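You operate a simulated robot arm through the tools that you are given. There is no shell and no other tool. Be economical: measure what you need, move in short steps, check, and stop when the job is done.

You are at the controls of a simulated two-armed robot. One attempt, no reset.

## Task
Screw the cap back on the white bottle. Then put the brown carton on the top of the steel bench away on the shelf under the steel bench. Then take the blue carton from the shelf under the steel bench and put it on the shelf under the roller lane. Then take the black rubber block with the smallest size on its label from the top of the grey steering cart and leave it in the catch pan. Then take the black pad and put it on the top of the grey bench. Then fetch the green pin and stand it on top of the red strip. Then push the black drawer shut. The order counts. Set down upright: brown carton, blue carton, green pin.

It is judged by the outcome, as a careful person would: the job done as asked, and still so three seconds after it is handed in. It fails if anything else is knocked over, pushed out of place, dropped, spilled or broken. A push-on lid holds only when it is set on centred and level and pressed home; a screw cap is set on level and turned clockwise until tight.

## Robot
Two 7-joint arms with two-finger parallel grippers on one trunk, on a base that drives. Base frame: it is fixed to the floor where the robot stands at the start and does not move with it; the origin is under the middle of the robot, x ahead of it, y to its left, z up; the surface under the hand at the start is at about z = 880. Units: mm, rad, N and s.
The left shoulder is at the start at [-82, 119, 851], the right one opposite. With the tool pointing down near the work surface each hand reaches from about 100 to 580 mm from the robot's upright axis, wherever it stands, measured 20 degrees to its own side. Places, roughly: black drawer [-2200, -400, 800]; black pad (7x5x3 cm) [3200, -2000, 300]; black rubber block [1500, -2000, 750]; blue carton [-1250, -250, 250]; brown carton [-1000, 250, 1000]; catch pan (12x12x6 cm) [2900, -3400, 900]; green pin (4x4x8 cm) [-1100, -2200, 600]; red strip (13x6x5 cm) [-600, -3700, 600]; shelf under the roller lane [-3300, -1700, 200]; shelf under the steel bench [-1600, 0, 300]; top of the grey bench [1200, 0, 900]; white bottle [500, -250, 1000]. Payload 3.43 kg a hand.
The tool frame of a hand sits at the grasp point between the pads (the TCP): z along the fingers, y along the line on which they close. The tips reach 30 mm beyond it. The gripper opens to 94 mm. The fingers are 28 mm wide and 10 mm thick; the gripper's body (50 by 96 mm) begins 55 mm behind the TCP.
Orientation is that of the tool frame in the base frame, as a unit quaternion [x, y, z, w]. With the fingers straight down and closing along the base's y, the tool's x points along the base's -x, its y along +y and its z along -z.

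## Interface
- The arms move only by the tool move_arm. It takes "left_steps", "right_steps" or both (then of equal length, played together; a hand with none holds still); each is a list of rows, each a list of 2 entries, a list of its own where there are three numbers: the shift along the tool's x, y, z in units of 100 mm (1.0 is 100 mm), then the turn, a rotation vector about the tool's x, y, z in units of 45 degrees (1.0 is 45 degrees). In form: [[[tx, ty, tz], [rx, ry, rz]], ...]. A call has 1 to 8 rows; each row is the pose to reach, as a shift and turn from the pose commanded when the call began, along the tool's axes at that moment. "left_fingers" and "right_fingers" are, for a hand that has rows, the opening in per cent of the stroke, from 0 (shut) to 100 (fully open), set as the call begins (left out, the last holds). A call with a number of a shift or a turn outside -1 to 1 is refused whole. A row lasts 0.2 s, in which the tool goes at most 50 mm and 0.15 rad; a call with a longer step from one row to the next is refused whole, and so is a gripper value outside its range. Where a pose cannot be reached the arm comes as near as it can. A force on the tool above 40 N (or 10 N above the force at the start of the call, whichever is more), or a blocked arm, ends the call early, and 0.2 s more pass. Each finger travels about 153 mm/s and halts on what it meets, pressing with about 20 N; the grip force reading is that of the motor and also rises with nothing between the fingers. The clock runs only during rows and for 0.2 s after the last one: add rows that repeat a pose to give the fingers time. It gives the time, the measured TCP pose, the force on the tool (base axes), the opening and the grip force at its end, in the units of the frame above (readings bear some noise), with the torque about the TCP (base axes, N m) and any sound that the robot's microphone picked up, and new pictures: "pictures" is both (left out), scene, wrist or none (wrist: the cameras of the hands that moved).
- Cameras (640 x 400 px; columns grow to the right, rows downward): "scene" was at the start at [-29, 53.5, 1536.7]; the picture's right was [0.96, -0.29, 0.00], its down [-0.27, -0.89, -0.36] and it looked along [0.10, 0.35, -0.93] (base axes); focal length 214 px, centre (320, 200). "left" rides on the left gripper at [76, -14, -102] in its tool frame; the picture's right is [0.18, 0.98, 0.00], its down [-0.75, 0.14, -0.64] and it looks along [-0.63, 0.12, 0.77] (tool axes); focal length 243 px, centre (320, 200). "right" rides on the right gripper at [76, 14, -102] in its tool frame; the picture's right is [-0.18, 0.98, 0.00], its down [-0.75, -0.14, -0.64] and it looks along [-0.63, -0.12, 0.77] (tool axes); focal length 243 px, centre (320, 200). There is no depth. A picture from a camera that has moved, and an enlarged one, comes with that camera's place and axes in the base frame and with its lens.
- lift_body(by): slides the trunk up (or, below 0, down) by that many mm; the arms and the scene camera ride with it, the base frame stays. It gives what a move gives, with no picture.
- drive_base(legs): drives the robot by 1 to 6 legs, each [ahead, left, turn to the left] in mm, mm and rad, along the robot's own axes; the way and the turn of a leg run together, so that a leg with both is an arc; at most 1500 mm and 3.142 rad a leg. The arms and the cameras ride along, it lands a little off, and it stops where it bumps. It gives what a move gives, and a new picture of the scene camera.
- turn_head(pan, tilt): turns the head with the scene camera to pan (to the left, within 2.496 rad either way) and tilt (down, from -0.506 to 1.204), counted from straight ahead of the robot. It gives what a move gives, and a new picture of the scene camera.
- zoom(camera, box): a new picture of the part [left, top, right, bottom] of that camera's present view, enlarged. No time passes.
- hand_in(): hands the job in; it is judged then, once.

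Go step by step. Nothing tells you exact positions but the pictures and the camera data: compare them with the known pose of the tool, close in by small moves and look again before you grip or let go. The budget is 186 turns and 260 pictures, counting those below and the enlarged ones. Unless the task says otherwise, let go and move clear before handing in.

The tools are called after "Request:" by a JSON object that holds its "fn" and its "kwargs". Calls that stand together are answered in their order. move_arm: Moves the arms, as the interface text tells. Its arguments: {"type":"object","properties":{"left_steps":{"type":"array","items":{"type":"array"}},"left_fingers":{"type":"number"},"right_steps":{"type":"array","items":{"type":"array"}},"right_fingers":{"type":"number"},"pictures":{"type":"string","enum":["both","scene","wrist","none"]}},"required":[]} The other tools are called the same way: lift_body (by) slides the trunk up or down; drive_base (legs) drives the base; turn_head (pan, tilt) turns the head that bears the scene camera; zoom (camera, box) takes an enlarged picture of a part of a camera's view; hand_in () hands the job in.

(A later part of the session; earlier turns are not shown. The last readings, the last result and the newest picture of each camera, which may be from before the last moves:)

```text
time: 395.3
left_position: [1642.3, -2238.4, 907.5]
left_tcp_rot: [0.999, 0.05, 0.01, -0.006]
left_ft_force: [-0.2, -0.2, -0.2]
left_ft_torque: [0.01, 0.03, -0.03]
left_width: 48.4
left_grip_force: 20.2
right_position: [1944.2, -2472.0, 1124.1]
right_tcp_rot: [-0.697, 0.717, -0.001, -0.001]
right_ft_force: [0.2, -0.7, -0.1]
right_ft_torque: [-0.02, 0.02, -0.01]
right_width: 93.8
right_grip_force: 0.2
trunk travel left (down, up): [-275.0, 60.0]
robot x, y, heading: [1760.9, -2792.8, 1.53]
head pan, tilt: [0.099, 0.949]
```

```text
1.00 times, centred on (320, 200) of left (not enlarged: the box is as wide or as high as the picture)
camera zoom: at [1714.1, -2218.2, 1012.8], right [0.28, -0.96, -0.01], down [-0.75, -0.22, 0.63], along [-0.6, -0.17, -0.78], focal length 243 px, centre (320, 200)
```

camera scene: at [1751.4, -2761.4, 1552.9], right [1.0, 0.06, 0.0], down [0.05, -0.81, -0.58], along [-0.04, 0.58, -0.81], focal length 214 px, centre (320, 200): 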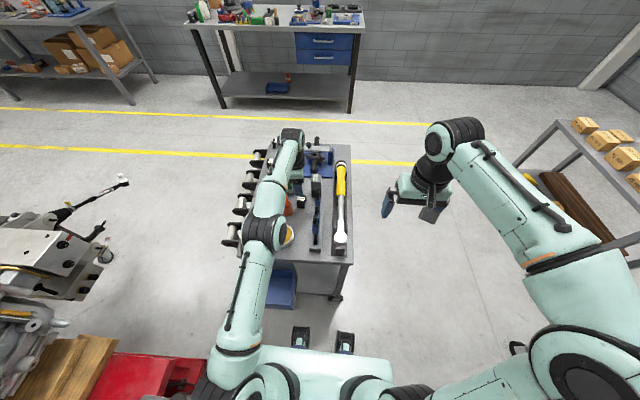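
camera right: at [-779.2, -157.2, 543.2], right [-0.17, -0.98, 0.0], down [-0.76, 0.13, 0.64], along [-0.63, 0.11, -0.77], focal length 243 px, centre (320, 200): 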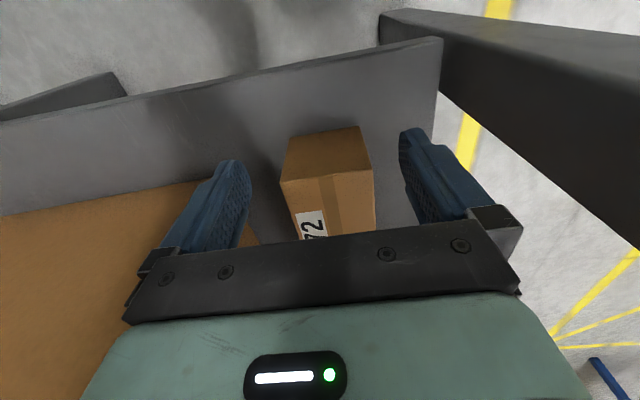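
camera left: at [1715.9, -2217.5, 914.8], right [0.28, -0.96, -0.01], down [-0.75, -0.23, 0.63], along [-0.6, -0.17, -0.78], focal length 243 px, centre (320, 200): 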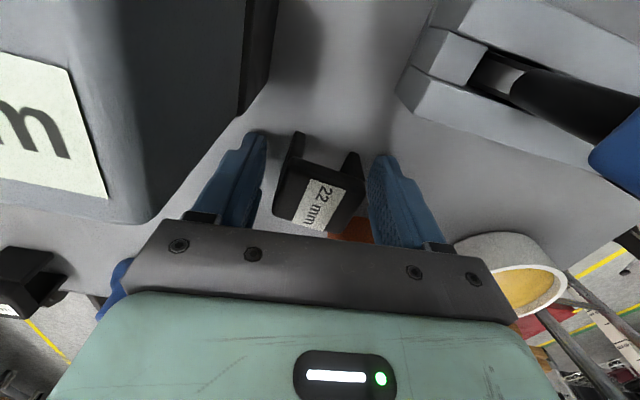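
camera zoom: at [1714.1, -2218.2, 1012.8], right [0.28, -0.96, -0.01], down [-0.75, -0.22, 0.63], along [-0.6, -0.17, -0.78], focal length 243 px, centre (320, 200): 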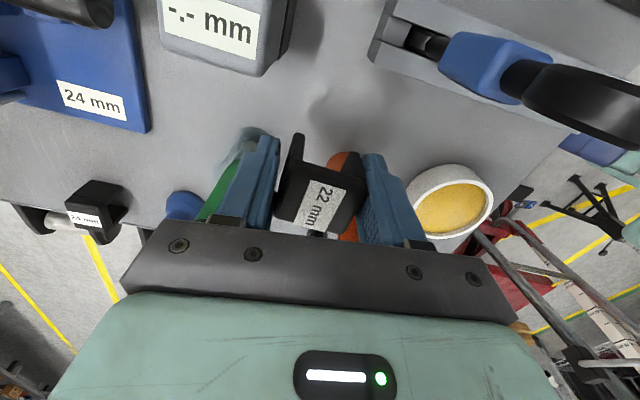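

The 22 mm block is held. I'll rise, back away from the cart and look for the catch pan toward [2900, -3400].

Request:
{"fn": "move_arm", "kwargs": {"left_steps": [[[0, 0, -0.35], [0, 0, 0]], [[0, 0, -0.7], [0, 0, 0]], [[0, 0, -1.0], [0, 0, 0]]], "pictures": "none"}}

Request:
{"fn": "drive_base", "kwargs": {"legs": [[-250, 0, 0], [0, 0, -1.536], [450, 0, 0]]}}

Request:
{"fn": "turn_head", "kwargs": {"pan": -0.1, "tilt": 0.6}}

```text
time: 396.1
left_position: [1637.8, -2252.7, 985.8]
left_tcp_rot: [0.999, 0.049, 0.01, -0.006]
left_ft_force: [-0.3, -0.5, -0.5]
left_ft_torque: [-0.01, 0.01, -0.01]
left_width: 49.1
left_grip_force: 20.0
left hand out of reach, approached as far as the arm can: row 2, 3
right_position: [1944.2, -2472.0, 1123.6]
right_tcp_rot: [-0.697, 0.717, -0.001, -0.001]
right_ft_force: [0.0, 1.1, -0.2]
right_ft_torque: [0.01, -0.01, 0.03]
right_width: 94.0
right_grip_force: 0.2
trunk travel left (down, up): [-275.0, 60.0]
robot x, y, heading: [1756.3, -2794.0, 1.536]
head pan, tilt: [0.099, 0.949]
```

```text
time: 404.0
left_position: [2736.6, -2910.9, 986.2]
left_tcp_rot: [0.749, -0.663, 0.011, 0.002]
left_ft_force: [0.6, -0.5, -0.1]
left_ft_torque: [0.0, -0.01, 0.07]
left_width: 48.0
left_grip_force: 19.9
right_position: [2522.4, -3224.2, 1124.8]
right_tcp_rot: [0.002, 1.0, 0.0, -0.001]
right_ft_force: [0.1, -0.2, 0.5]
right_ft_torque: [0.04, 0.02, -0.03]
right_width: 94.1
right_grip_force: 0.0
trunk travel left (down, up): [-275.0, 60.0]
robot x, y, heading: [2197.3, -3049.8, -0.009]
head pan, tilt: [0.099, 0.949]
camera scene: at [2229.0, -3038.1, 1552.9], right [0.09, -1.0, 0.0], down [-0.81, -0.07, -0.58], along [0.58, 0.05, -0.81], focal length 214 px, centre (320, 200)
```

scene: 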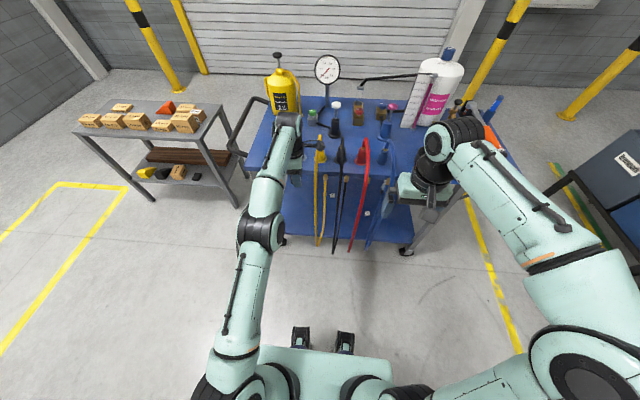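

```text
time: 404.8
left_position: [2737.3, -2912.2, 985.9]
left_tcp_rot: [0.749, -0.663, 0.011, 0.001]
left_ft_force: [0.2, -0.5, -0.8]
left_ft_torque: [0.03, -0.01, 0.0]
left_width: 47.8
left_grip_force: 20.6
right_position: [2523.2, -3223.9, 1124.1]
right_tcp_rot: [0.003, 1.0, 0.001, -0.001]
right_ft_force: [0.1, 1.5, -0.4]
right_ft_torque: [0.01, 0.01, -0.01]
right_width: 94.1
right_grip_force: 0.0
trunk travel left (down, up): [-275.0, 60.0]
robot x, y, heading: [2200.5, -3042.5, -0.013]
head pan, tilt: [-0.099, 0.6]
camera scene: at [2244.0, -3054.2, 1581.3], right [-0.11, -0.99, 0.0], down [-0.56, 0.06, -0.82], along [0.82, -0.09, -0.57], focal length 214 px, centre (320, 200)
```

scene: 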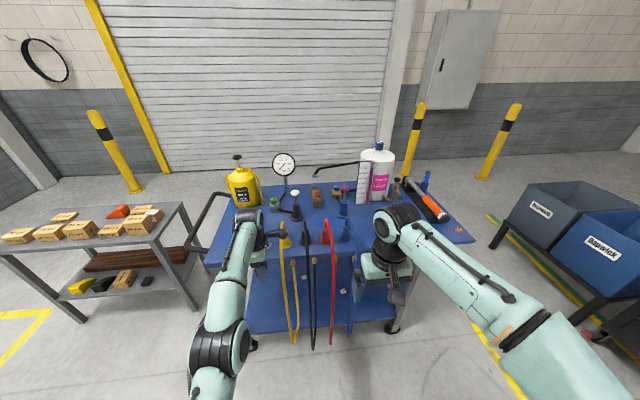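

Request:
{"fn": "zoom", "kwargs": {"camera": "scene", "box": [210, 150, 490, 280]}}

Request:
{"fn": "zoom", "kwargs": {"camera": "right", "box": [0, 0, 640, 400]}}

```text
2.29 times, centred on (350, 215) of scene
camera zoom: at [2244.0, -3054.2, 1581.3], right [-0.11, -0.99, 0.0], down [-0.56, 0.06, -0.82], along [0.82, -0.09, -0.57], focal length 490 px, centre (251, 166)
```

zoom: 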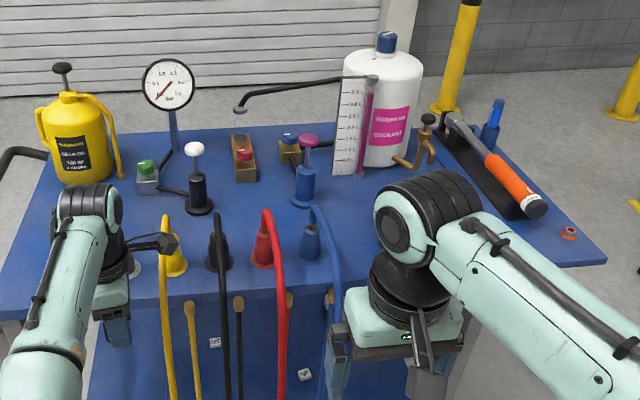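

```text
1.00 times, centred on (320, 200) of right (not enlarged: the box is as wide or as high as the picture)
camera zoom: at [2447.9, -3209.0, 1227.8], right [0.19, 0.98, 0.0], down [0.75, -0.15, 0.64], along [0.63, -0.12, -0.77], focal length 243 px, centre (320, 200)
```

zoom: 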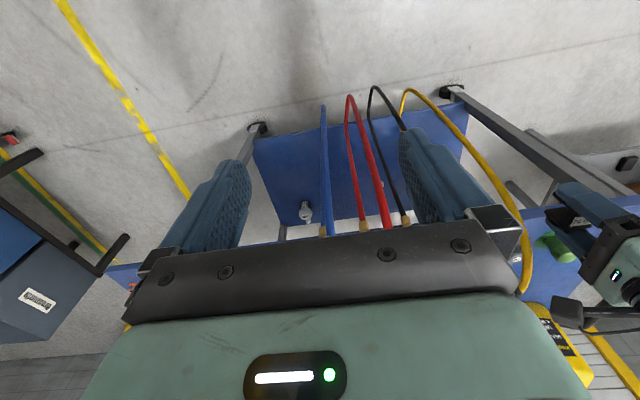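

Request:
{"fn": "drive_base", "kwargs": {"legs": [[0, -490, 0.012], [70, 0, 0]]}}

Request:
{"fn": "zoom", "kwargs": {"camera": "left", "box": [0, 0, 640, 400]}}

```text
time: 410.2
left_position: [2801.3, -3394.9, 985.6]
left_tcp_rot: [0.753, -0.658, 0.011, 0.002]
left_ft_force: [0.6, 0.5, -1.4]
left_ft_torque: [-0.01, 0.04, 0.06]
left_width: 46.8
left_grip_force: 20.3
right_position: [2590.9, -3709.3, 1123.6]
right_tcp_rot: [-0.004, 1.0, 0.0, -0.001]
right_ft_force: [0.6, 0.0, -0.1]
right_ft_torque: [0.0, 0.0, 0.0]
right_width: 93.8
right_grip_force: 0.0
trunk travel left (down, up): [-275.0, 60.0]
robot x, y, heading: [2267.3, -3534.0, -0.002]
head pan, tilt: [-0.099, 0.6]
camera scene: at [2310.5, -3543.5, 1581.3], right [-0.1, -0.99, 0.0], down [-0.56, 0.06, -0.82], along [0.82, -0.08, -0.57], focal length 214 px, centre (320, 200)
```

scene: 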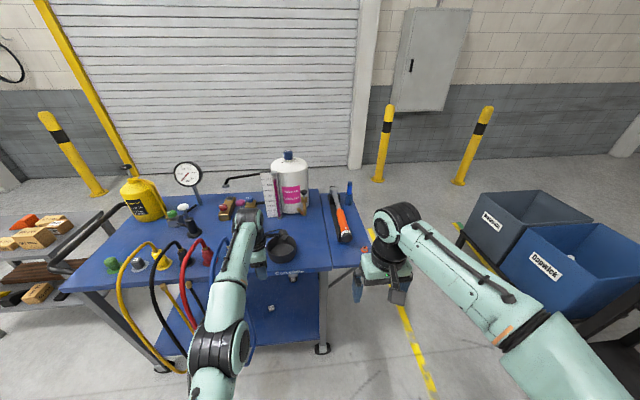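

```text
1.00 times, centred on (320, 200) of left (not enlarged: the box is as wide or as high as the picture)
camera zoom: at [2823.6, -3467.1, 1089.9], right [-0.95, -0.31, -0.01], down [-0.25, 0.74, 0.63], along [-0.19, 0.6, -0.78], focal length 243 px, centre (320, 200)
```

zoom: 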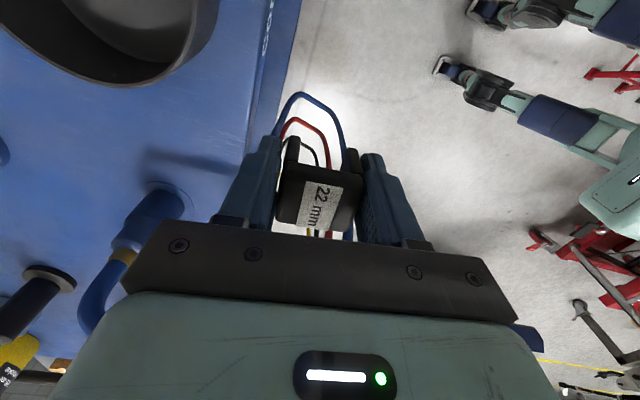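

Request:
{"fn": "drive_base", "kwargs": {"legs": [[160, -32, 0]]}}

Request:
{"fn": "zoom", "kwargs": {"camera": "left", "box": [0, 0, 640, 400]}}

```text
time: 411.7
left_position: [2960.5, -3426.3, 986.6]
left_tcp_rot: [0.753, -0.658, 0.012, 0.002]
left_ft_force: [-0.3, -0.3, -1.0]
left_ft_torque: [0.03, 0.0, 0.0]
left_width: 46.5
left_grip_force: 19.8
right_position: [2750.3, -3741.6, 1124.6]
right_tcp_rot: [-0.004, 1.0, 0.001, -0.001]
right_ft_force: [0.8, -0.8, -0.2]
right_ft_torque: [0.0, 0.02, 0.0]
right_width: 94.0
right_grip_force: 0.1
trunk travel left (down, up): [-275.0, 60.0]
robot x, y, heading: [2426.7, -3566.1, 0.0]
head pan, tilt: [-0.099, 0.6]
camera scene: at [2469.5, -3575.7, 1581.3], right [-0.1, -0.99, 0.0], down [-0.56, 0.06, -0.82], along [0.82, -0.08, -0.57], focal length 214 px, centre (320, 200)
```

scene: 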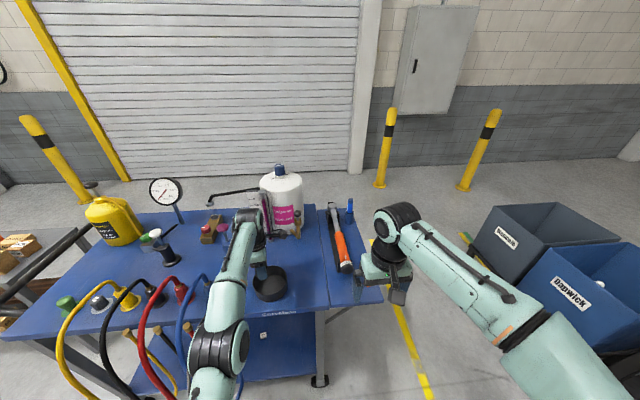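

```text
1.00 times, centred on (320, 200) of left (not enlarged: the box is as wide or as high as the picture)
camera zoom: at [2982.6, -3499.1, 1090.1], right [-0.95, -0.31, -0.01], down [-0.25, 0.74, 0.63], along [-0.19, 0.6, -0.78], focal length 243 px, centre (320, 200)
```

zoom: 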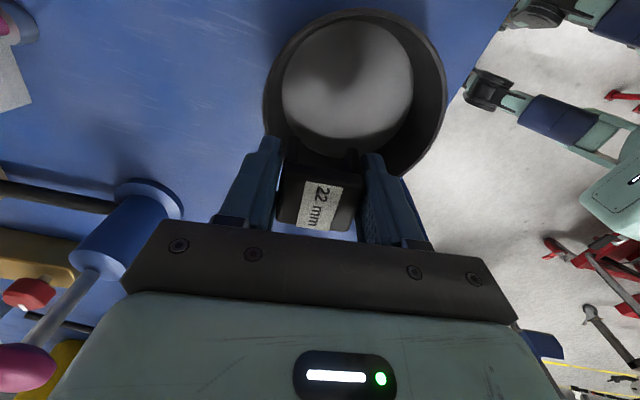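

Request:
{"fn": "move_arm", "kwargs": {"left_steps": [[[0.15, 0.1, 0], [0, 0, 0]], [[0.31, 0.19, 0.1], [0, 0, 0]], [[0.31, 0.19, 0.35], [0, 0, 0]], [[0.31, 0.19, 0.55], [0, 0, 0]], [[0.31, 0.19, 0.68], [0, 0, 0]]], "pictures": "wrist"}}

```text
time: 412.9
left_position: [2946.5, -3461.6, 918.3]
left_tcp_rot: [0.753, -0.658, 0.011, 0.002]
left_ft_force: [-1.0, 0.2, -0.7]
left_ft_torque: [0.03, 0.0, -0.01]
left_width: 46.5
left_grip_force: 20.1
right_position: [2750.4, -3741.6, 1124.5]
right_tcp_rot: [-0.004, 1.0, 0.001, -0.001]
right_ft_force: [0.6, 0.2, 0.1]
right_ft_torque: [-0.03, 0.0, 0.02]
right_width: 93.7
right_grip_force: 0.2
trunk travel left (down, up): [-275.0, 60.0]
robot x, y, heading: [2427.0, -3567.9, -0.002]
head pan, tilt: [-0.099, 0.6]
camera left: at [2968.5, -3533.3, 1022.6], right [-0.95, -0.31, -0.01], down [-0.25, 0.74, 0.63], along [-0.19, 0.6, -0.78], focal length 243 px, centre (320, 200)
```

left: 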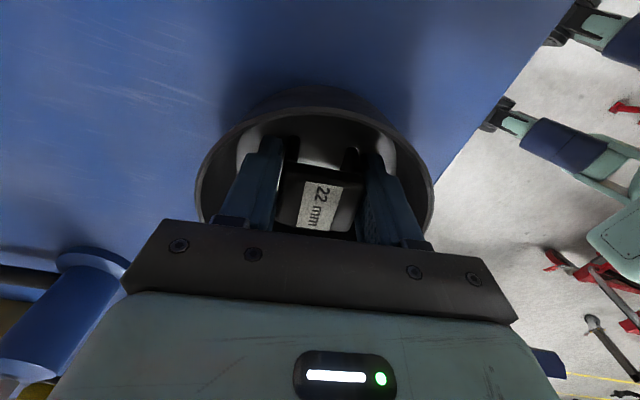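

The block is centred inside the pan. Lowering a little more until contact, then letting go and rising.

Request:
{"fn": "move_arm", "kwargs": {"left_steps": [[[0, 0, 0.05], [0, 0, 0]], [[0, 0, 0.09], [0, 0, 0]]], "pictures": "none"}}

Request:
{"fn": "move_arm", "kwargs": {"left_steps": [[[0, 0, 0], [0, 0, 0]], [[0, 0, 0], [0, 0, 0]], [[0, 0, -0.3], [0, 0, 0]], [[0, 0, -0.65], [0, 0, 0]], [[0, 0, -1.0], [0, 0, 0]]], "left_fingers": 66, "pictures": "wrist"}}

```text
time: 413.5
left_position: [2946.5, -3462.7, 914.8]
left_tcp_rot: [0.753, -0.658, 0.015, -0.001]
left_ft_force: [-0.6, 1.9, 25.6]
left_ft_torque: [0.23, 0.66, -0.04]
left_width: 46.5
left_grip_force: 19.9
right_position: [2747.7, -3742.1, 1125.1]
right_tcp_rot: [-0.003, 1.0, 0.001, -0.001]
right_ft_force: [0.1, 0.3, 0.0]
right_ft_torque: [0.02, 0.01, -0.03]
right_width: 93.8
right_grip_force: 0.0
trunk travel left (down, up): [-275.0, 60.0]
robot x, y, heading: [2422.2, -3566.0, -0.0]
head pan, tilt: [-0.099, 0.6]
```

```text
time: 414.7
left_position: [2943.5, -3461.8, 1009.1]
left_tcp_rot: [0.753, -0.658, 0.011, 0.002]
left_ft_force: [-0.3, 0.3, -0.7]
left_ft_torque: [-0.01, 0.01, 0.0]
left_width: 61.9
left_grip_force: 0.0
right_position: [2751.3, -3741.3, 1123.0]
right_tcp_rot: [-0.003, 1.0, 0.001, -0.001]
right_ft_force: [0.8, 0.7, 0.3]
right_ft_torque: [-0.02, 0.03, -0.03]
right_width: 93.9
right_grip_force: 0.1
trunk travel left (down, up): [-275.0, 60.0]
robot x, y, heading: [2424.5, -3566.2, 0.002]
head pan, tilt: [-0.099, 0.6]
camera left: at [2966.6, -3532.7, 1114.1], right [-0.95, -0.31, -0.01], down [-0.25, 0.74, 0.63], along [-0.19, 0.6, -0.78], focal length 243 px, centre (320, 200)
```

left: 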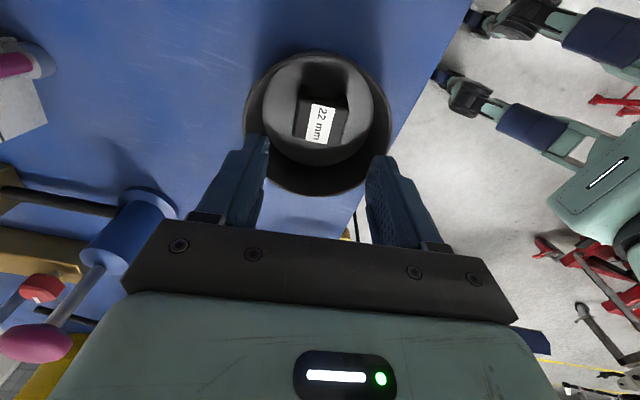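

The 22 mm block is in the catch pan. Next the black pad on the lower shelf of the small grey rack, near [3235, -2012, 315]. Retracting the left arm and driving there with the trunk lowered.

Request:
{"fn": "drive_base", "kwargs": {"legs": [[-230, 0, 0], [0, 1500, 0], [0, 160, 0]]}}

Request:
{"fn": "move_arm", "kwargs": {"left_steps": [[[0, 0.45, 0], [0, 0, 0]], [[0, 0.9, 0], [0, 0, 0]], [[0, 1.0, 0], [0, 0, 0]]], "pictures": "none"}}

Request:
{"fn": "move_arm", "kwargs": {"left_steps": [[[0, 0.45, 0], [0, 0, 0]], [[0, 0.9, 0], [0, 0, 0]], [[0, 1.0, 0], [0, 0, 0]]], "pictures": "none"}}

Request:
{"fn": "lift_body", "kwargs": {"by": -275}}

Request:
{"fn": "turn_head", "kwargs": {"pan": 0.0, "tilt": 0.6}}

```text
time: 431.0
left_position: [2722.6, -1797.9, 1011.1]
left_tcp_rot: [0.75, -0.661, 0.011, 0.002]
left_ft_force: [0.4, 0.7, 0.2]
left_ft_torque: [0.0, 0.02, -0.02]
left_width: 62.2
left_grip_force: 0.1
right_position: [2526.4, -2076.8, 1125.2]
right_tcp_rot: [0.001, 1.0, 0.0, -0.001]
right_ft_force: [-0.5, -0.1, -0.1]
right_ft_torque: [0.0, 0.01, -0.01]
right_width: 93.9
right_grip_force: 0.0
trunk travel left (down, up): [-275.0, 60.0]
robot x, y, heading: [2203.9, -1899.4, -0.01]
head pan, tilt: [-0.099, 0.6]
camera scene: at [2246.9, -1907.6, 1581.4], right [-0.11, -0.99, 0.0], down [-0.56, 0.06, -0.83], along [0.82, -0.09, -0.56], focal length 214 px, centre (320, 200)
```

scene: 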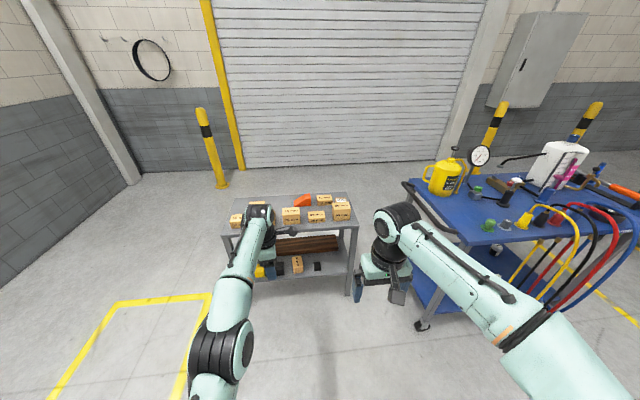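

```text
time: 431.8
left_position: [2624.3, -1810.1, 1009.1]
left_tcp_rot: [0.75, -0.661, 0.012, 0.001]
left_ft_force: [0.0, 0.0, -0.4]
left_ft_torque: [0.01, -0.03, 0.01]
left_width: 62.2
left_grip_force: 0.1
right_position: [2526.6, -2076.3, 1124.9]
right_tcp_rot: [0.002, 1.0, 0.001, -0.001]
right_ft_force: [0.0, 0.7, -0.5]
right_ft_torque: [0.01, 0.01, 0.01]
right_width: 93.9
right_grip_force: 0.0
trunk travel left (down, up): [-275.0, 60.0]
robot x, y, heading: [2206.3, -1900.6, -0.009]
head pan, tilt: [-0.099, 0.6]
```

```text
time: 432.6
left_position: [2524.6, -1822.5, 1007.3]
left_tcp_rot: [0.75, -0.661, 0.012, 0.001]
left_ft_force: [0.2, -0.2, 0.0]
left_ft_torque: [0.02, 0.03, -0.01]
left_width: 61.9
left_grip_force: 0.1
right_position: [2526.4, -2076.1, 1124.6]
right_tcp_rot: [0.002, 1.0, 0.0, -0.001]
right_ft_force: [0.6, -0.7, -0.4]
right_ft_torque: [-0.02, 0.01, 0.01]
right_width: 93.9
right_grip_force: 0.1
trunk travel left (down, up): [-275.0, 60.0]
robot x, y, heading: [2205.1, -1897.6, -0.006]
head pan, tilt: [-0.099, 0.6]
```

```text
time: 435.4
left_position: [2523.9, -1823.0, 732.7]
left_tcp_rot: [0.75, -0.661, 0.012, 0.002]
left_ft_force: [0.2, 0.1, -0.6]
left_ft_torque: [0.03, -0.01, 0.02]
left_width: 62.0
left_grip_force: 0.1
right_position: [2526.8, -2076.0, 849.5]
right_tcp_rot: [0.002, 1.0, 0.001, 0.0]
right_ft_force: [0.0, 0.4, -1.0]
right_ft_torque: [-0.01, 0.0, 0.01]
right_width: 93.8
right_grip_force: 0.1
trunk travel left (down, up): [0.0, 335.0]
robot x, y, heading: [2207.1, -1900.8, -0.013]
head pan, tilt: [-0.099, 0.6]
```

```text
time: 436.1
left_position: [2524.3, -1823.3, 732.3]
left_tcp_rot: [0.749, -0.662, 0.011, 0.002]
left_ft_force: [-0.3, 0.5, 0.8]
left_ft_torque: [-0.03, 0.0, 0.05]
left_width: 61.9
left_grip_force: 0.0
right_position: [2526.7, -2076.9, 848.9]
right_tcp_rot: [0.001, 1.0, 0.001, -0.001]
right_ft_force: [-0.3, 0.2, -0.4]
right_ft_torque: [0.0, 0.01, -0.02]
right_width: 93.9
right_grip_force: 0.0
trunk travel left (down, up): [0.0, 335.0]
robot x, y, heading: [2207.0, -1899.9, -0.007]
head pan, tilt: [0.0, 0.6]
camera scene: at [2296.6, -1899.6, 1304.3], right [-0.01, -1.0, 0.0], down [-0.56, 0.01, -0.83], along [0.83, -0.01, -0.56], focal length 214 px, centre (320, 200)
```

scene: 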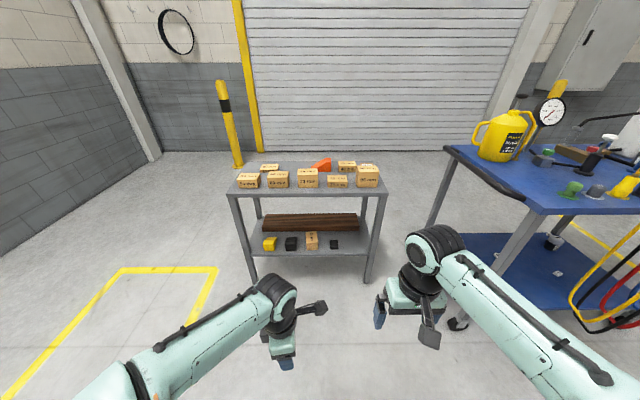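

Request:
{"fn": "zoom", "kwargs": {"camera": "scene", "box": [230, 200, 390, 290]}}

```text
4.00 times, centred on (310, 245) of scene
camera zoom: at [2296.6, -1899.6, 1304.3], right [-0.01, -1.0, 0.0], down [-0.56, 0.01, -0.83], along [0.83, -0.01, -0.56], focal length 858 px, centre (360, 20)
```

zoom: 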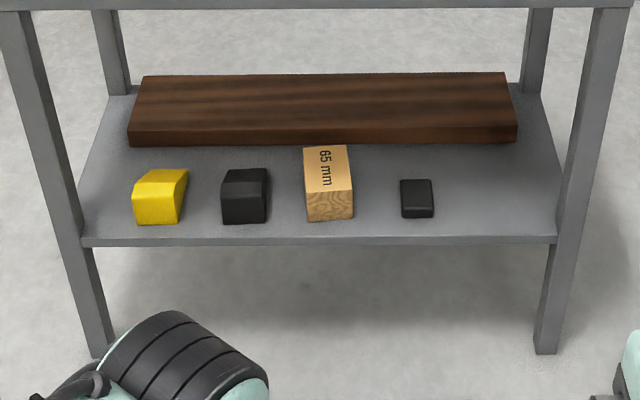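

The pad lies near [3282, -2002] on the lower shelf (z≈280), about 53 mm wide across y. I'll lower and extend the right hand outside the rack first.

Request:
{"fn": "move_arm", "kwargs": {"right_steps": [[[-0.1, 0, 0.33], [0, 0, 0]], [[-0.2, 0, 0.66], [0, 0, 0]], [[-0.3, 0, 1.0], [0, 0, 0]]], "right_fingers": 80, "pictures": "none"}}

Request:
{"fn": "move_arm", "kwargs": {"right_steps": [[[-0.1, 0, 0.33], [0, 0, 0]], [[-0.2, 0, 0.66], [0, 0, 0]], [[-0.3, 0, 1.0], [0, 0, 0]]], "pictures": "none"}}

Request:
{"fn": "move_arm", "kwargs": {"right_steps": [[[-0.1, 0, 0.33], [0, 0, 0]], [[-0.2, 0, 0.66], [0, 0, 0]], [[-0.3, 0, 1.0], [0, 0, 0]]], "pictures": "none"}}

Request:
{"fn": "move_arm", "kwargs": {"right_steps": [[[-0.1, 0, 0.33], [0, 0, 0]], [[-0.2, 0, 0.66], [0, 0, 0]], [[-0.3, 0, 1.0], [0, 0, 0]]], "pictures": "none"}}

Request:
{"fn": "move_arm", "kwargs": {"right_steps": [[[-0.1, 0, 0.33], [0, 0, 0]], [[-0.2, 0, 0.66], [0, 0, 0]], [[-0.3, 0, 1.0], [0, 0, 0]], [[-0.3, 0, 1.0], [0, 0, 0]]], "pictures": "none"}}

Request:
{"fn": "drive_base", "kwargs": {"legs": [[0, 75, 0.007], [450, 0, 0]]}}

```text
time: 436.9
left_position: [2524.1, -1822.8, 733.2]
left_tcp_rot: [0.75, -0.661, 0.011, 0.002]
left_ft_force: [0.1, -0.1, -0.4]
left_ft_torque: [0.03, 0.0, -0.03]
left_width: 61.9
left_grip_force: 0.2
right_position: [2555.7, -2077.8, 749.4]
right_tcp_rot: [0.002, 1.0, 0.0, -0.001]
right_ft_force: [-0.7, 0.6, 0.4]
right_ft_torque: [0.03, -0.03, 0.04]
right_width: 75.2
right_grip_force: 0.0
trunk travel left (down, up): [0.0, 335.0]
robot x, y, heading: [2207.0, -1901.0, -0.017]
head pan, tilt: [0.0, 0.6]
```

```text
time: 437.7
left_position: [2525.5, -1823.0, 733.4]
left_tcp_rot: [0.75, -0.662, 0.011, 0.001]
left_ft_force: [0.4, 0.1, -0.7]
left_ft_torque: [-0.02, 0.0, -0.02]
left_width: 62.1
left_grip_force: 0.1
right_position: [2585.7, -2075.7, 649.7]
right_tcp_rot: [0.001, 1.0, 0.0, 0.0]
right_ft_force: [-0.7, 0.0, -0.4]
right_ft_torque: [0.02, -0.02, -0.01]
right_width: 75.6
right_grip_force: 0.2
trunk travel left (down, up): [0.0, 335.0]
robot x, y, heading: [2205.9, -1898.3, -0.011]
head pan, tilt: [0.0, 0.6]
```

```text
time: 438.5
left_position: [2525.6, -1822.5, 732.9]
left_tcp_rot: [0.75, -0.662, 0.011, 0.002]
left_ft_force: [0.0, -0.4, -0.4]
left_ft_torque: [0.02, 0.0, -0.02]
left_width: 62.1
left_grip_force: 0.0
right_position: [2616.6, -2077.4, 549.7]
right_tcp_rot: [0.001, 1.0, 0.002, 0.0]
right_ft_force: [0.8, 0.0, -0.2]
right_ft_torque: [0.0, -0.02, 0.0]
right_width: 75.3
right_grip_force: 0.0
trunk travel left (down, up): [0.0, 335.0]
robot x, y, heading: [2202.9, -1896.3, -0.01]
head pan, tilt: [0.0, 0.6]
```

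```text
time: 439.3
left_position: [2524.9, -1822.9, 733.1]
left_tcp_rot: [0.75, -0.661, 0.011, 0.002]
left_ft_force: [-0.7, 0.7, 0.0]
left_ft_torque: [-0.02, 0.0, -0.02]
left_width: 62.0
left_grip_force: 0.1
right_position: [2645.4, -2077.0, 449.4]
right_tcp_rot: [0.002, 1.0, 0.001, 0.0]
right_ft_force: [-0.2, -0.1, -0.3]
right_ft_torque: [0.0, -0.02, -0.01]
right_width: 75.3
right_grip_force: 0.0
trunk travel left (down, up): [0.0, 335.0]
robot x, y, heading: [2205.0, -1899.7, -0.013]
head pan, tilt: [0.0, 0.6]
```

```text
time: 440.3
left_position: [2524.7, -1822.5, 732.3]
left_tcp_rot: [0.749, -0.662, 0.011, 0.002]
left_ft_force: [0.6, 0.4, -0.7]
left_ft_torque: [0.02, 0.0, -0.01]
left_width: 62.1
left_grip_force: 0.1
right_position: [2674.9, -2076.9, 349.0]
right_tcp_rot: [0.002, 1.0, 0.001, -0.001]
right_ft_force: [-0.2, 0.0, 0.3]
right_ft_torque: [-0.01, -0.02, -0.02]
right_width: 75.1
right_grip_force: 0.0
trunk travel left (down, up): [0.0, 335.0]
robot x, y, heading: [2203.8, -1898.4, -0.009]
head pan, tilt: [0.0, 0.6]
```

```text
time: 443.9
left_position: [2977.4, -1748.4, 732.2]
left_tcp_rot: [0.751, -0.66, 0.012, 0.002]
left_ft_force: [0.4, 0.5, 0.5]
left_ft_torque: [-0.03, 0.01, 0.01]
left_width: 62.0
left_grip_force: 0.0
right_position: [3129.3, -2000.8, 349.5]
right_tcp_rot: [0.0, 1.0, 0.001, -0.001]
right_ft_force: [0.1, -0.7, -0.4]
right_ft_torque: [-0.02, -0.01, 0.01]
right_width: 75.3
right_grip_force: 0.0
trunk travel left (down, up): [0.0, 335.0]
robot x, y, heading: [2658.7, -1824.3, -0.004]
head pan, tilt: [0.0, 0.6]
camera scene: at [2750.3, -1825.7, 1304.3], right [0.0, -1.0, 0.0], down [-0.57, 0.0, -0.82], along [0.82, 0.0, -0.57], focal length 214 px, centre (320, 200)
```

scene: 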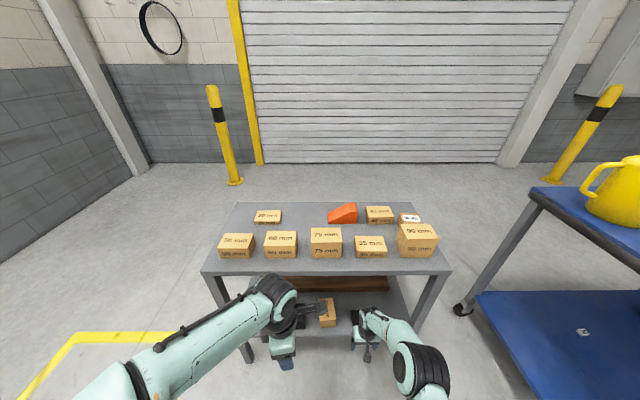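

Request:
{"fn": "move_arm", "kwargs": {"left_steps": [[[0, 0.45, 0], [0, 0, 0]], [[0, 0.9, 0], [0, 0, 0]], [[0, 1.0, 0], [0, 0, 0]]], "pictures": "none"}}

Request:
{"fn": "drive_base", "kwargs": {"legs": [[135, 0, 0]]}}

Request:
{"fn": "zoom", "kwargs": {"camera": "right", "box": [0, 0, 640, 400]}}

```text
time: 444.7
left_position: [2878.8, -1760.3, 731.2]
left_tcp_rot: [0.751, -0.66, 0.011, 0.002]
left_ft_force: [0.2, -0.2, 0.2]
left_ft_torque: [-0.01, -0.02, 0.0]
left_width: 62.2
left_grip_force: 0.1
right_position: [3130.3, -2000.2, 349.5]
right_tcp_rot: [-0.001, 1.0, 0.0, -0.001]
right_ft_force: [-0.7, 0.0, 0.2]
right_ft_torque: [-0.04, -0.02, -0.03]
right_width: 75.4
right_grip_force: 0.0
trunk travel left (down, up): [0.0, 335.0]
robot x, y, heading: [2657.8, -1826.9, -0.007]
head pan, tilt: [0.0, 0.6]
```

```text
time: 446.2
left_position: [3014.9, -1762.6, 731.1]
left_tcp_rot: [0.751, -0.66, 0.012, 0.002]
left_ft_force: [0.2, 0.0, -0.5]
left_ft_torque: [0.0, 0.0, -0.01]
left_width: 61.7
left_grip_force: 0.0
right_position: [3261.7, -2001.8, 346.4]
right_tcp_rot: [-0.001, 1.0, 0.0, -0.004]
right_ft_force: [0.5, 0.0, 0.3]
right_ft_torque: [0.01, -0.01, 0.0]
right_width: 75.3
right_grip_force: 0.1
trunk travel left (down, up): [0.0, 335.0]
robot x, y, heading: [2794.0, -1823.9, -0.006]
head pan, tilt: [0.0, 0.6]
stopped in leg 1: the robot was blocked; the commanded pose is now the measured one
camera scene: at [2886.2, -1826.6, 1304.3], right [-0.01, -1.0, 0.0], down [-0.56, 0.0, -0.83], along [0.83, -0.01, -0.56], focal length 214 px, centre (320, 200)
```

scene: 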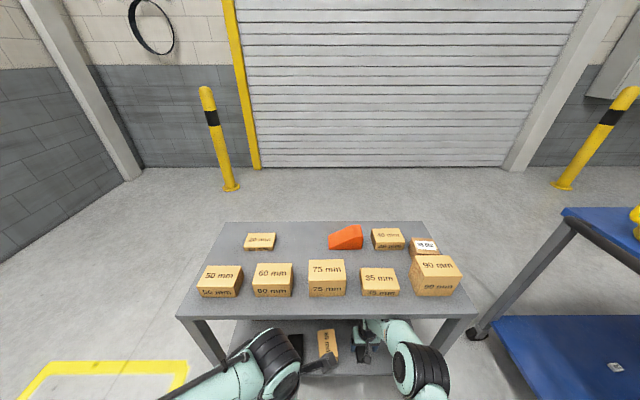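

```text
1.00 times, centred on (320, 200) of right (not enlarged: the box is as wide or as high as the picture)
camera zoom: at [3187.5, -1987.4, 450.7], right [0.18, 0.98, 0.0], down [0.76, -0.14, 0.64], along [0.62, -0.12, -0.77], focal length 243 px, centre (320, 200)
```

zoom: 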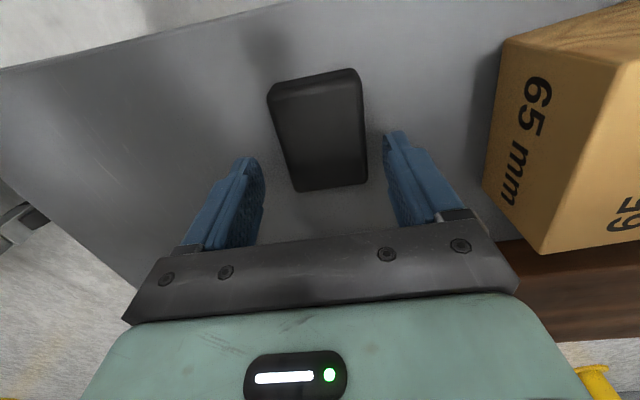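

The pad is between the fingers at [3250, -1999]. I'll back off 8 mm (the arm just touched the rack edge), lower and grip.

Request:
{"fn": "drive_base", "kwargs": {"legs": [[-10, 0, 0]]}}

Request:
{"fn": "move_arm", "kwargs": {"right_steps": [[[0, 0.02, 0.12], [0, 0, 0]], [[0, 0.02, 0.24], [0, 0, 0]], [[0, 0.02, 0.34], [0, 0, 0]]], "pictures": "none"}}

Request:
{"fn": "move_arm", "kwargs": {"right_steps": [[[0, 0, 0], [0, 0, 0]], [[0, 0, 0], [0, 0, 0]], [[0, 0, -0.1], [0, 0, 0]]], "right_fingers": 30, "pictures": "none"}}

```text
time: 446.9
left_position: [3005.5, -1761.4, 732.1]
left_tcp_rot: [0.751, -0.661, 0.012, 0.001]
left_ft_force: [-0.4, 0.6, -0.4]
left_ft_torque: [-0.04, -0.01, 0.03]
left_width: 61.9
left_grip_force: 0.0
right_position: [3252.6, -2002.8, 347.1]
right_tcp_rot: [-0.001, 1.0, 0.001, -0.004]
right_ft_force: [-0.3, -0.2, 0.4]
right_ft_torque: [-0.01, -0.01, -0.01]
right_width: 75.3
right_grip_force: 0.1
trunk travel left (down, up): [0.0, 335.0]
robot x, y, heading: [2781.3, -1823.9, -0.007]
head pan, tilt: [0.0, 0.6]
camera scene: at [2876.2, -1826.5, 1304.3], right [-0.01, -1.0, 0.0], down [-0.56, 0.0, -0.83], along [0.83, -0.01, -0.56], focal length 214 px, centre (320, 200)
```

scene: 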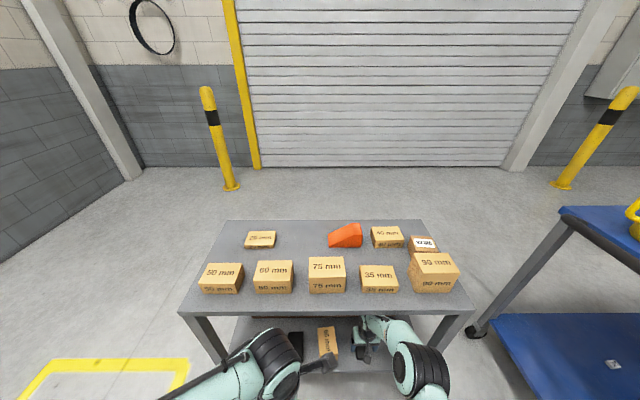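

```text
time: 447.5
left_position: [3004.4, -1762.8, 731.9]
left_tcp_rot: [0.751, -0.66, 0.011, 0.001]
left_ft_force: [-0.5, 0.5, -0.2]
left_ft_torque: [-0.02, 0.01, -0.02]
left_width: 62.1
left_grip_force: 0.2
right_position: [3251.0, -1999.8, 330.4]
right_tcp_rot: [-0.001, 1.0, 0.0, -0.007]
right_ft_force: [-8.0, 0.0, 11.4]
right_ft_torque: [-0.46, 0.07, -0.23]
right_width: 75.0
right_grip_force: 0.0
trunk travel left (down, up): [0.0, 335.0]
robot x, y, heading: [2783.6, -1826.5, -0.008]
head pan, tilt: [0.0, 0.6]
stopped in row 2 (right hand): the force on the tool passed its limit at 53 N (the readings are from after the stop); the commanded pose is now the measured one
```

```text
time: 448.3
left_position: [3005.1, -1762.0, 731.2]
left_tcp_rot: [0.751, -0.66, 0.011, 0.002]
left_ft_force: [-0.3, 0.3, -1.0]
left_ft_torque: [0.03, -0.03, -0.05]
left_width: 62.2
left_grip_force: 0.1
right_position: [3252.0, -1999.7, 337.7]
right_tcp_rot: [-0.001, 1.0, 0.0, -0.007]
right_ft_force: [0.6, -0.3, -1.7]
right_ft_torque: [0.01, 0.01, 0.01]
right_width: 49.3
right_grip_force: 20.1
trunk travel left (down, up): [0.0, 335.0]
robot x, y, heading: [2784.0, -1824.0, -0.005]
head pan, tilt: [0.0, 0.6]
```

Pad gripped (49 mm). Backing out, raising the trunk and heading to the grey bench.

Request:
{"fn": "drive_base", "kwargs": {"legs": [[-420, 0, 0], [0, 1070, 0], [-1290, 0, 0], [0, 0, 1.571]]}}

Request:
{"fn": "lift_body", "kwargs": {"by": 335}}

Request:
{"fn": "move_arm", "kwargs": {"right_steps": [[[0.1, 0, -0.33], [0, 0, 0]], [[0.2, 0, -0.66], [0, 0, 0]], [[0.3, 0, -1.0], [0, 0, 0]]], "pictures": "none"}}

Request:
{"fn": "move_arm", "kwargs": {"right_steps": [[[0.1, 0, -0.33], [0, 0, 0]], [[0.2, 0, -0.66], [0, 0, 0]], [[0.3, 0, -1.0], [0, 0, 0]]], "pictures": "none"}}

Request:
{"fn": "move_arm", "kwargs": {"right_steps": [[[0, 0, -0.33], [0, 0, 0]], [[0, 0, -0.66], [0, 0, 0]], [[0, 0, -1.0], [0, 0, 0]]], "pictures": "none"}}

Request:
{"fn": "move_arm", "kwargs": {"right_steps": [[[0, 0, -0.33], [0, 0, 0]], [[0, 0, -0.66], [0, 0, 0]], [[0, 0, -1.0], [0, 0, 0]]], "pictures": "none"}}

Request:
{"fn": "turn_head", "kwargs": {"pan": -0.2, "tilt": 0.8}}

```text
time: 469.2
left_position: [1083.1, -512.3, 732.3]
left_tcp_rot: [0.997, -0.081, 0.01, -0.005]
left_ft_force: [-0.6, 0.2, 0.4]
left_ft_torque: [0.01, 0.0, 0.01]
left_width: 62.1
left_grip_force: 0.1
right_position: [1397.6, -357.0, 329.4]
right_tcp_rot: [-0.589, 0.808, -0.018, -0.009]
right_ft_force: [-0.1, 0.1, 0.0]
right_ft_torque: [-0.01, 0.01, -0.01]
right_width: 49.5
right_grip_force: 19.5
trunk travel left (down, up): [0.0, 335.0]
robot x, y, heading: [1083.5, -741.4, 1.278]
head pan, tilt: [0.0, 0.6]
stopped in leg 4: the robot was blocked; the commanded pose is now the measured one
camera scene: at [1108.3, -653.0, 1304.3], right [0.96, -0.29, 0.0], down [-0.16, -0.54, -0.83], along [0.24, 0.79, -0.56], focal length 214 px, centre (320, 200)
```

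scene: 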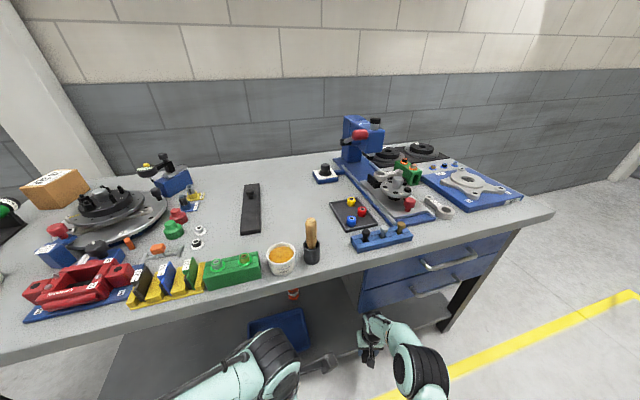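

```text
time: 470.8
left_position: [1083.0, -511.2, 880.8]
left_tcp_rot: [0.997, -0.081, 0.01, -0.008]
left_ft_force: [0.5, 0.1, 0.9]
left_ft_torque: [0.02, -0.01, 0.01]
left_width: 61.9
left_grip_force: 0.2
right_position: [1397.5, -369.8, 462.9]
right_tcp_rot: [-0.589, 0.808, -0.027, -0.017]
right_ft_force: [5.0, -1.2, -10.3]
right_ft_torque: [-0.37, 0.5, -0.25]
right_width: 49.3
right_grip_force: 20.5
trunk travel left (down, up): [-146.0, 190.0]
robot x, y, heading: [1084.4, -740.1, 1.277]
head pan, tilt: [0.0, 0.6]
stopped: the force on the tool passed its limit at 180 N (the readings are from after the stop); the commanded pose is now the measured one
```

```text
time: 471.1
left_position: [1082.9, -512.7, 879.4]
left_tcp_rot: [0.997, -0.08, 0.011, -0.008]
left_ft_force: [0.0, -0.3, -0.7]
left_ft_torque: [0.02, 0.0, 0.0]
left_width: 61.9
left_grip_force: 0.0
right_position: [1397.4, -374.6, 464.5]
right_tcp_rot: [-0.589, 0.807, -0.03, -0.019]
right_ft_force: [2.2, 3.5, -9.1]
right_ft_torque: [-0.77, 0.3, -0.16]
right_width: 49.5
right_grip_force: 19.7
trunk travel left (down, up): [-146.0, 190.0]
robot x, y, heading: [1082.5, -745.1, 1.282]
head pan, tilt: [0.0, 0.6]
stopped in row 1 (right hand): the force on the tool passed its limit at 76 N (the readings are from after the stop); the commanded pose is now the measured one
```

```text
time: 471.4
left_position: [1083.7, -513.0, 879.0]
left_tcp_rot: [0.997, -0.081, 0.01, -0.007]
left_ft_force: [0.6, -0.8, -0.1]
left_ft_torque: [-0.01, 0.0, -0.02]
left_width: 62.2
left_grip_force: 0.0
right_position: [1397.7, -390.7, 466.5]
right_tcp_rot: [-0.588, 0.808, -0.04, -0.029]
right_ft_force: [5.7, 1.1, -12.3]
right_ft_torque: [-0.66, 0.43, -0.28]
right_width: 49.4
right_grip_force: 19.5
trunk travel left (down, up): [-146.0, 190.0]
robot x, y, heading: [1080.8, -746.3, 1.277]
head pan, tilt: [0.0, 0.6]
stopped in row 1 (right hand): the force on the tool passed its limit at 58 N (the readings are from after the stop); the commanded pose is now the measured one
```

```text
time: 471.7
left_position: [1081.6, -513.2, 878.3]
left_tcp_rot: [0.997, -0.082, 0.01, -0.008]
left_ft_force: [-0.3, -0.5, 0.1]
left_ft_torque: [0.0, 0.0, 0.02]
left_width: 61.9
left_grip_force: 0.0
right_position: [1395.9, -394.2, 467.4]
right_tcp_rot: [-0.587, 0.808, -0.043, -0.033]
right_ft_force: [0.3, -0.1, -0.6]
right_ft_torque: [0.06, 0.02, 0.01]
right_width: 49.2
right_grip_force: 20.3
trunk travel left (down, up): [-146.0, 190.0]
robot x, y, heading: [1084.3, -738.2, 1.274]
head pan, tilt: [0.0, 0.6]
stopped in row 1 (right hand): the force on the tool passed its limit at 75 N (the readings are from after the stop); the commanded pose is now the measured one
```

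```text
time: 472.5
left_position: [1082.6, -514.3, 879.6]
left_tcp_rot: [0.997, -0.081, 0.011, -0.008]
left_ft_force: [0.3, 1.3, 0.3]
left_ft_torque: [-0.01, 0.01, -0.01]
left_width: 62.2
left_grip_force: 0.0
right_position: [1395.9, -382.3, 567.5]
right_tcp_rot: [-0.587, 0.808, -0.043, -0.033]
right_ft_force: [-0.3, -0.2, -1.1]
right_ft_torque: [0.01, 0.01, 0.01]
right_width: 49.4
right_grip_force: 19.7
trunk travel left (down, up): [-146.0, 190.0]
robot x, y, heading: [1079.9, -742.1, 1.275]
head pan, tilt: [0.0, 0.6]
```

```text
time: 473.2
left_position: [1082.7, -512.4, 879.4]
left_tcp_rot: [0.997, -0.081, 0.011, -0.008]
left_ft_force: [-0.1, 0.7, -0.1]
left_ft_torque: [0.0, -0.03, 0.03]
left_width: 62.1
left_grip_force: 0.1
right_position: [1395.6, -383.5, 567.5]
right_tcp_rot: [-0.587, 0.808, -0.043, -0.031]
right_ft_force: [0.1, 0.0, -0.9]
right_ft_torque: [0.02, -0.01, -0.03]
right_width: 49.6
right_grip_force: 20.2
trunk travel left (down, up): [-146.0, 190.0]
robot x, y, heading: [1076.7, -746.4, 1.276]
head pan, tilt: [-0.201, 0.799]
camera scene: at [1108.8, -705.9, 1435.6], right [0.88, -0.48, 0.0], down [-0.34, -0.63, -0.7], along [0.33, 0.61, -0.72], focal length 214 px, centre (320, 200)
```

scene: 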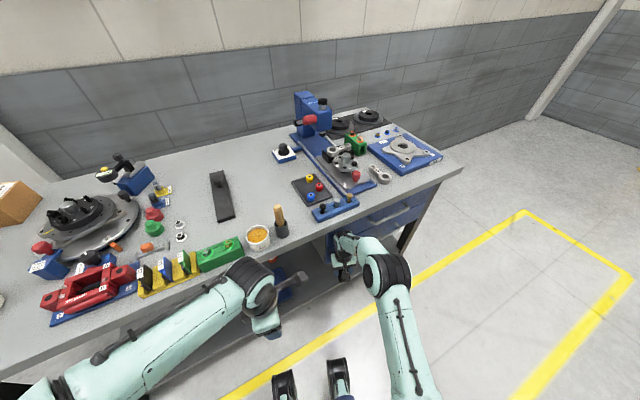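

My turn brought the hand under the bench edge, and lifting pressed it there. It's free now and the pad is still held; I'll back straight away before raising anything.

Request:
{"fn": "drive_base", "kwargs": {"legs": [[-300, 0, 0]]}}

Request:
{"fn": "lift_body", "kwargs": {"by": 190}}

```text
time: 475.3
left_position: [994.7, -804.5, 879.6]
left_tcp_rot: [0.997, -0.08, 0.01, -0.008]
left_ft_force: [-0.2, -1.1, 0.4]
left_ft_torque: [0.02, 0.01, -0.01]
left_width: 62.2
left_grip_force: 0.0
right_position: [1307.9, -671.7, 567.4]
right_tcp_rot: [-0.588, 0.807, -0.042, -0.033]
right_ft_force: [-0.5, 0.0, -1.1]
right_ft_torque: [0.03, 0.01, 0.0]
right_width: 49.2
right_grip_force: 20.2
trunk travel left (down, up): [-146.0, 190.0]
robot x, y, heading: [998.0, -1032.9, 1.276]
head pan, tilt: [-0.201, 0.799]
camera scene: at [1020.5, -996.6, 1435.6], right [0.88, -0.47, 0.0], down [-0.34, -0.63, -0.7], along [0.33, 0.61, -0.72], focal length 214 px, centre (320, 200)
```

scene: 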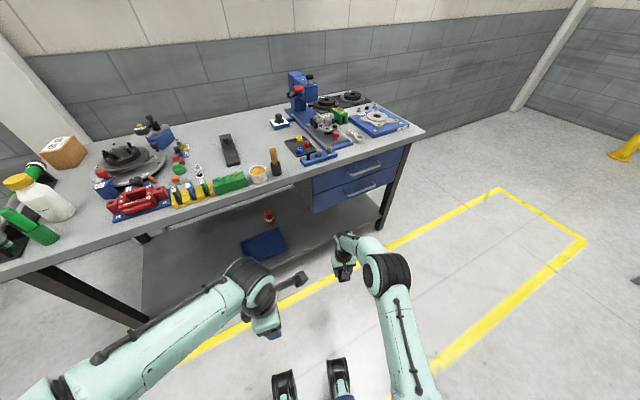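

```text
time: 477.4
left_position: [993.0, -803.6, 1069.6]
left_tcp_rot: [0.997, -0.08, 0.011, -0.008]
left_ft_force: [-0.6, -0.1, 0.0]
left_ft_torque: [0.03, -0.01, 0.04]
left_width: 62.1
left_grip_force: 0.1
right_position: [1307.2, -673.2, 758.1]
right_tcp_rot: [-0.587, 0.808, -0.042, -0.032]
right_ft_force: [-1.1, -0.1, 0.2]
right_ft_torque: [0.04, 0.0, 0.02]
right_width: 49.4
right_grip_force: 20.0
trunk travel left (down, up): [-335.0, 0.0]
robot x, y, heading: [993.1, -1031.8, 1.271]
head pan, tilt: [-0.201, 0.799]
```

Request:
{"fn": "move_arm", "kwargs": {"right_steps": [[[0, 0, -0.33], [-0.04, -0.127, 0]], [[0, 0, -0.66], [-0.04, -0.127, 0]], [[0, 0, -1.0], [-0.04, -0.127, 0]]], "pictures": "none"}}

Request:
{"fn": "move_arm", "kwargs": {"right_steps": [[[-0.1, 0, -0.33], [0, 0, 0]], [[-0.2, 0, -0.66], [0, 0, 0]], [[-0.3, 0, -1.0], [0, 0, 0]]], "pictures": "none"}}

Request:
{"fn": "move_arm", "kwargs": {"right_steps": [[[-0.1, 0, -0.33], [0, 0, 0]], [[-0.2, 0, -0.66], [0, 0, 0]], [[-0.3, 0, -1.0], [0, 0, 0]]], "pictures": "none"}}

Request:
{"fn": "move_arm", "kwargs": {"right_steps": [[[-0.1, 0, -0.3], [0, 0, 0]], [[-0.2, 0, -0.6], [0, 0, 0]], [[-0.2, 0, -0.6], [0, 0, 0]]], "pictures": "none"}}

```text
time: 478.2
left_position: [993.4, -803.1, 1068.3]
left_tcp_rot: [0.997, -0.08, 0.011, -0.008]
left_ft_force: [-0.3, 0.5, 0.0]
left_ft_torque: [-0.01, 0.02, 0.03]
left_width: 62.0
left_grip_force: 0.1
right_position: [1308.1, -662.7, 857.8]
right_tcp_rot: [-0.588, 0.809, -0.001, -0.001]
right_ft_force: [0.3, -0.2, -1.2]
right_ft_torque: [0.04, -0.01, -0.01]
right_width: 49.6
right_grip_force: 19.5
trunk travel left (down, up): [-335.0, 0.0]
robot x, y, heading: [992.7, -1034.4, 1.271]
head pan, tilt: [-0.201, 0.799]
```

```text
time: 479.0
left_position: [994.1, -802.5, 1068.6]
left_tcp_rot: [0.997, -0.08, 0.01, -0.008]
left_ft_force: [0.2, -0.1, 0.4]
left_ft_torque: [0.0, 0.02, -0.01]
left_width: 61.9
left_grip_force: 0.1
right_position: [1318.5, -632.3, 957.7]
right_tcp_rot: [-0.589, 0.808, 0.0, -0.001]
right_ft_force: [-0.4, 0.5, 0.2]
right_ft_torque: [0.02, -0.01, -0.01]
right_width: 49.5
right_grip_force: 19.8
trunk travel left (down, up): [-335.0, 0.0]
robot x, y, heading: [994.7, -1031.9, 1.281]
head pan, tilt: [-0.201, 0.799]
```

```text
time: 479.8
left_position: [992.9, -802.6, 1068.2]
left_tcp_rot: [0.997, -0.079, 0.011, -0.008]
left_ft_force: [0.0, -0.6, -0.3]
left_ft_torque: [0.0, 0.04, -0.02]
left_width: 61.8
left_grip_force: 0.0
right_position: [1325.7, -603.7, 1055.8]
right_tcp_rot: [-0.588, 0.809, -0.001, -0.002]
right_ft_force: [0.2, 0.2, -0.5]
right_ft_torque: [0.0, 0.03, 0.01]
right_width: 49.4
right_grip_force: 19.8
trunk travel left (down, up): [-335.0, 0.0]
robot x, y, heading: [996.8, -1030.2, 1.277]
head pan, tilt: [-0.201, 0.799]
```

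```text
time: 480.6
left_position: [993.8, -803.3, 1068.4]
left_tcp_rot: [0.997, -0.08, 0.01, -0.008]
left_ft_force: [0.3, 0.1, -0.3]
left_ft_torque: [0.01, -0.03, -0.01]
left_width: 61.9
left_grip_force: 0.0
right_position: [1332.0, -583.6, 1115.2]
right_tcp_rot: [-0.588, 0.809, -0.001, -0.002]
right_ft_force: [-0.1, 0.6, -0.9]
right_ft_torque: [0.0, 0.0, 0.0]
right_width: 49.4
right_grip_force: 19.9
trunk travel left (down, up): [-335.0, 0.0]
robot x, y, heading: [993.8, -1032.9, 1.28]
head pan, tilt: [-0.201, 0.799]
```

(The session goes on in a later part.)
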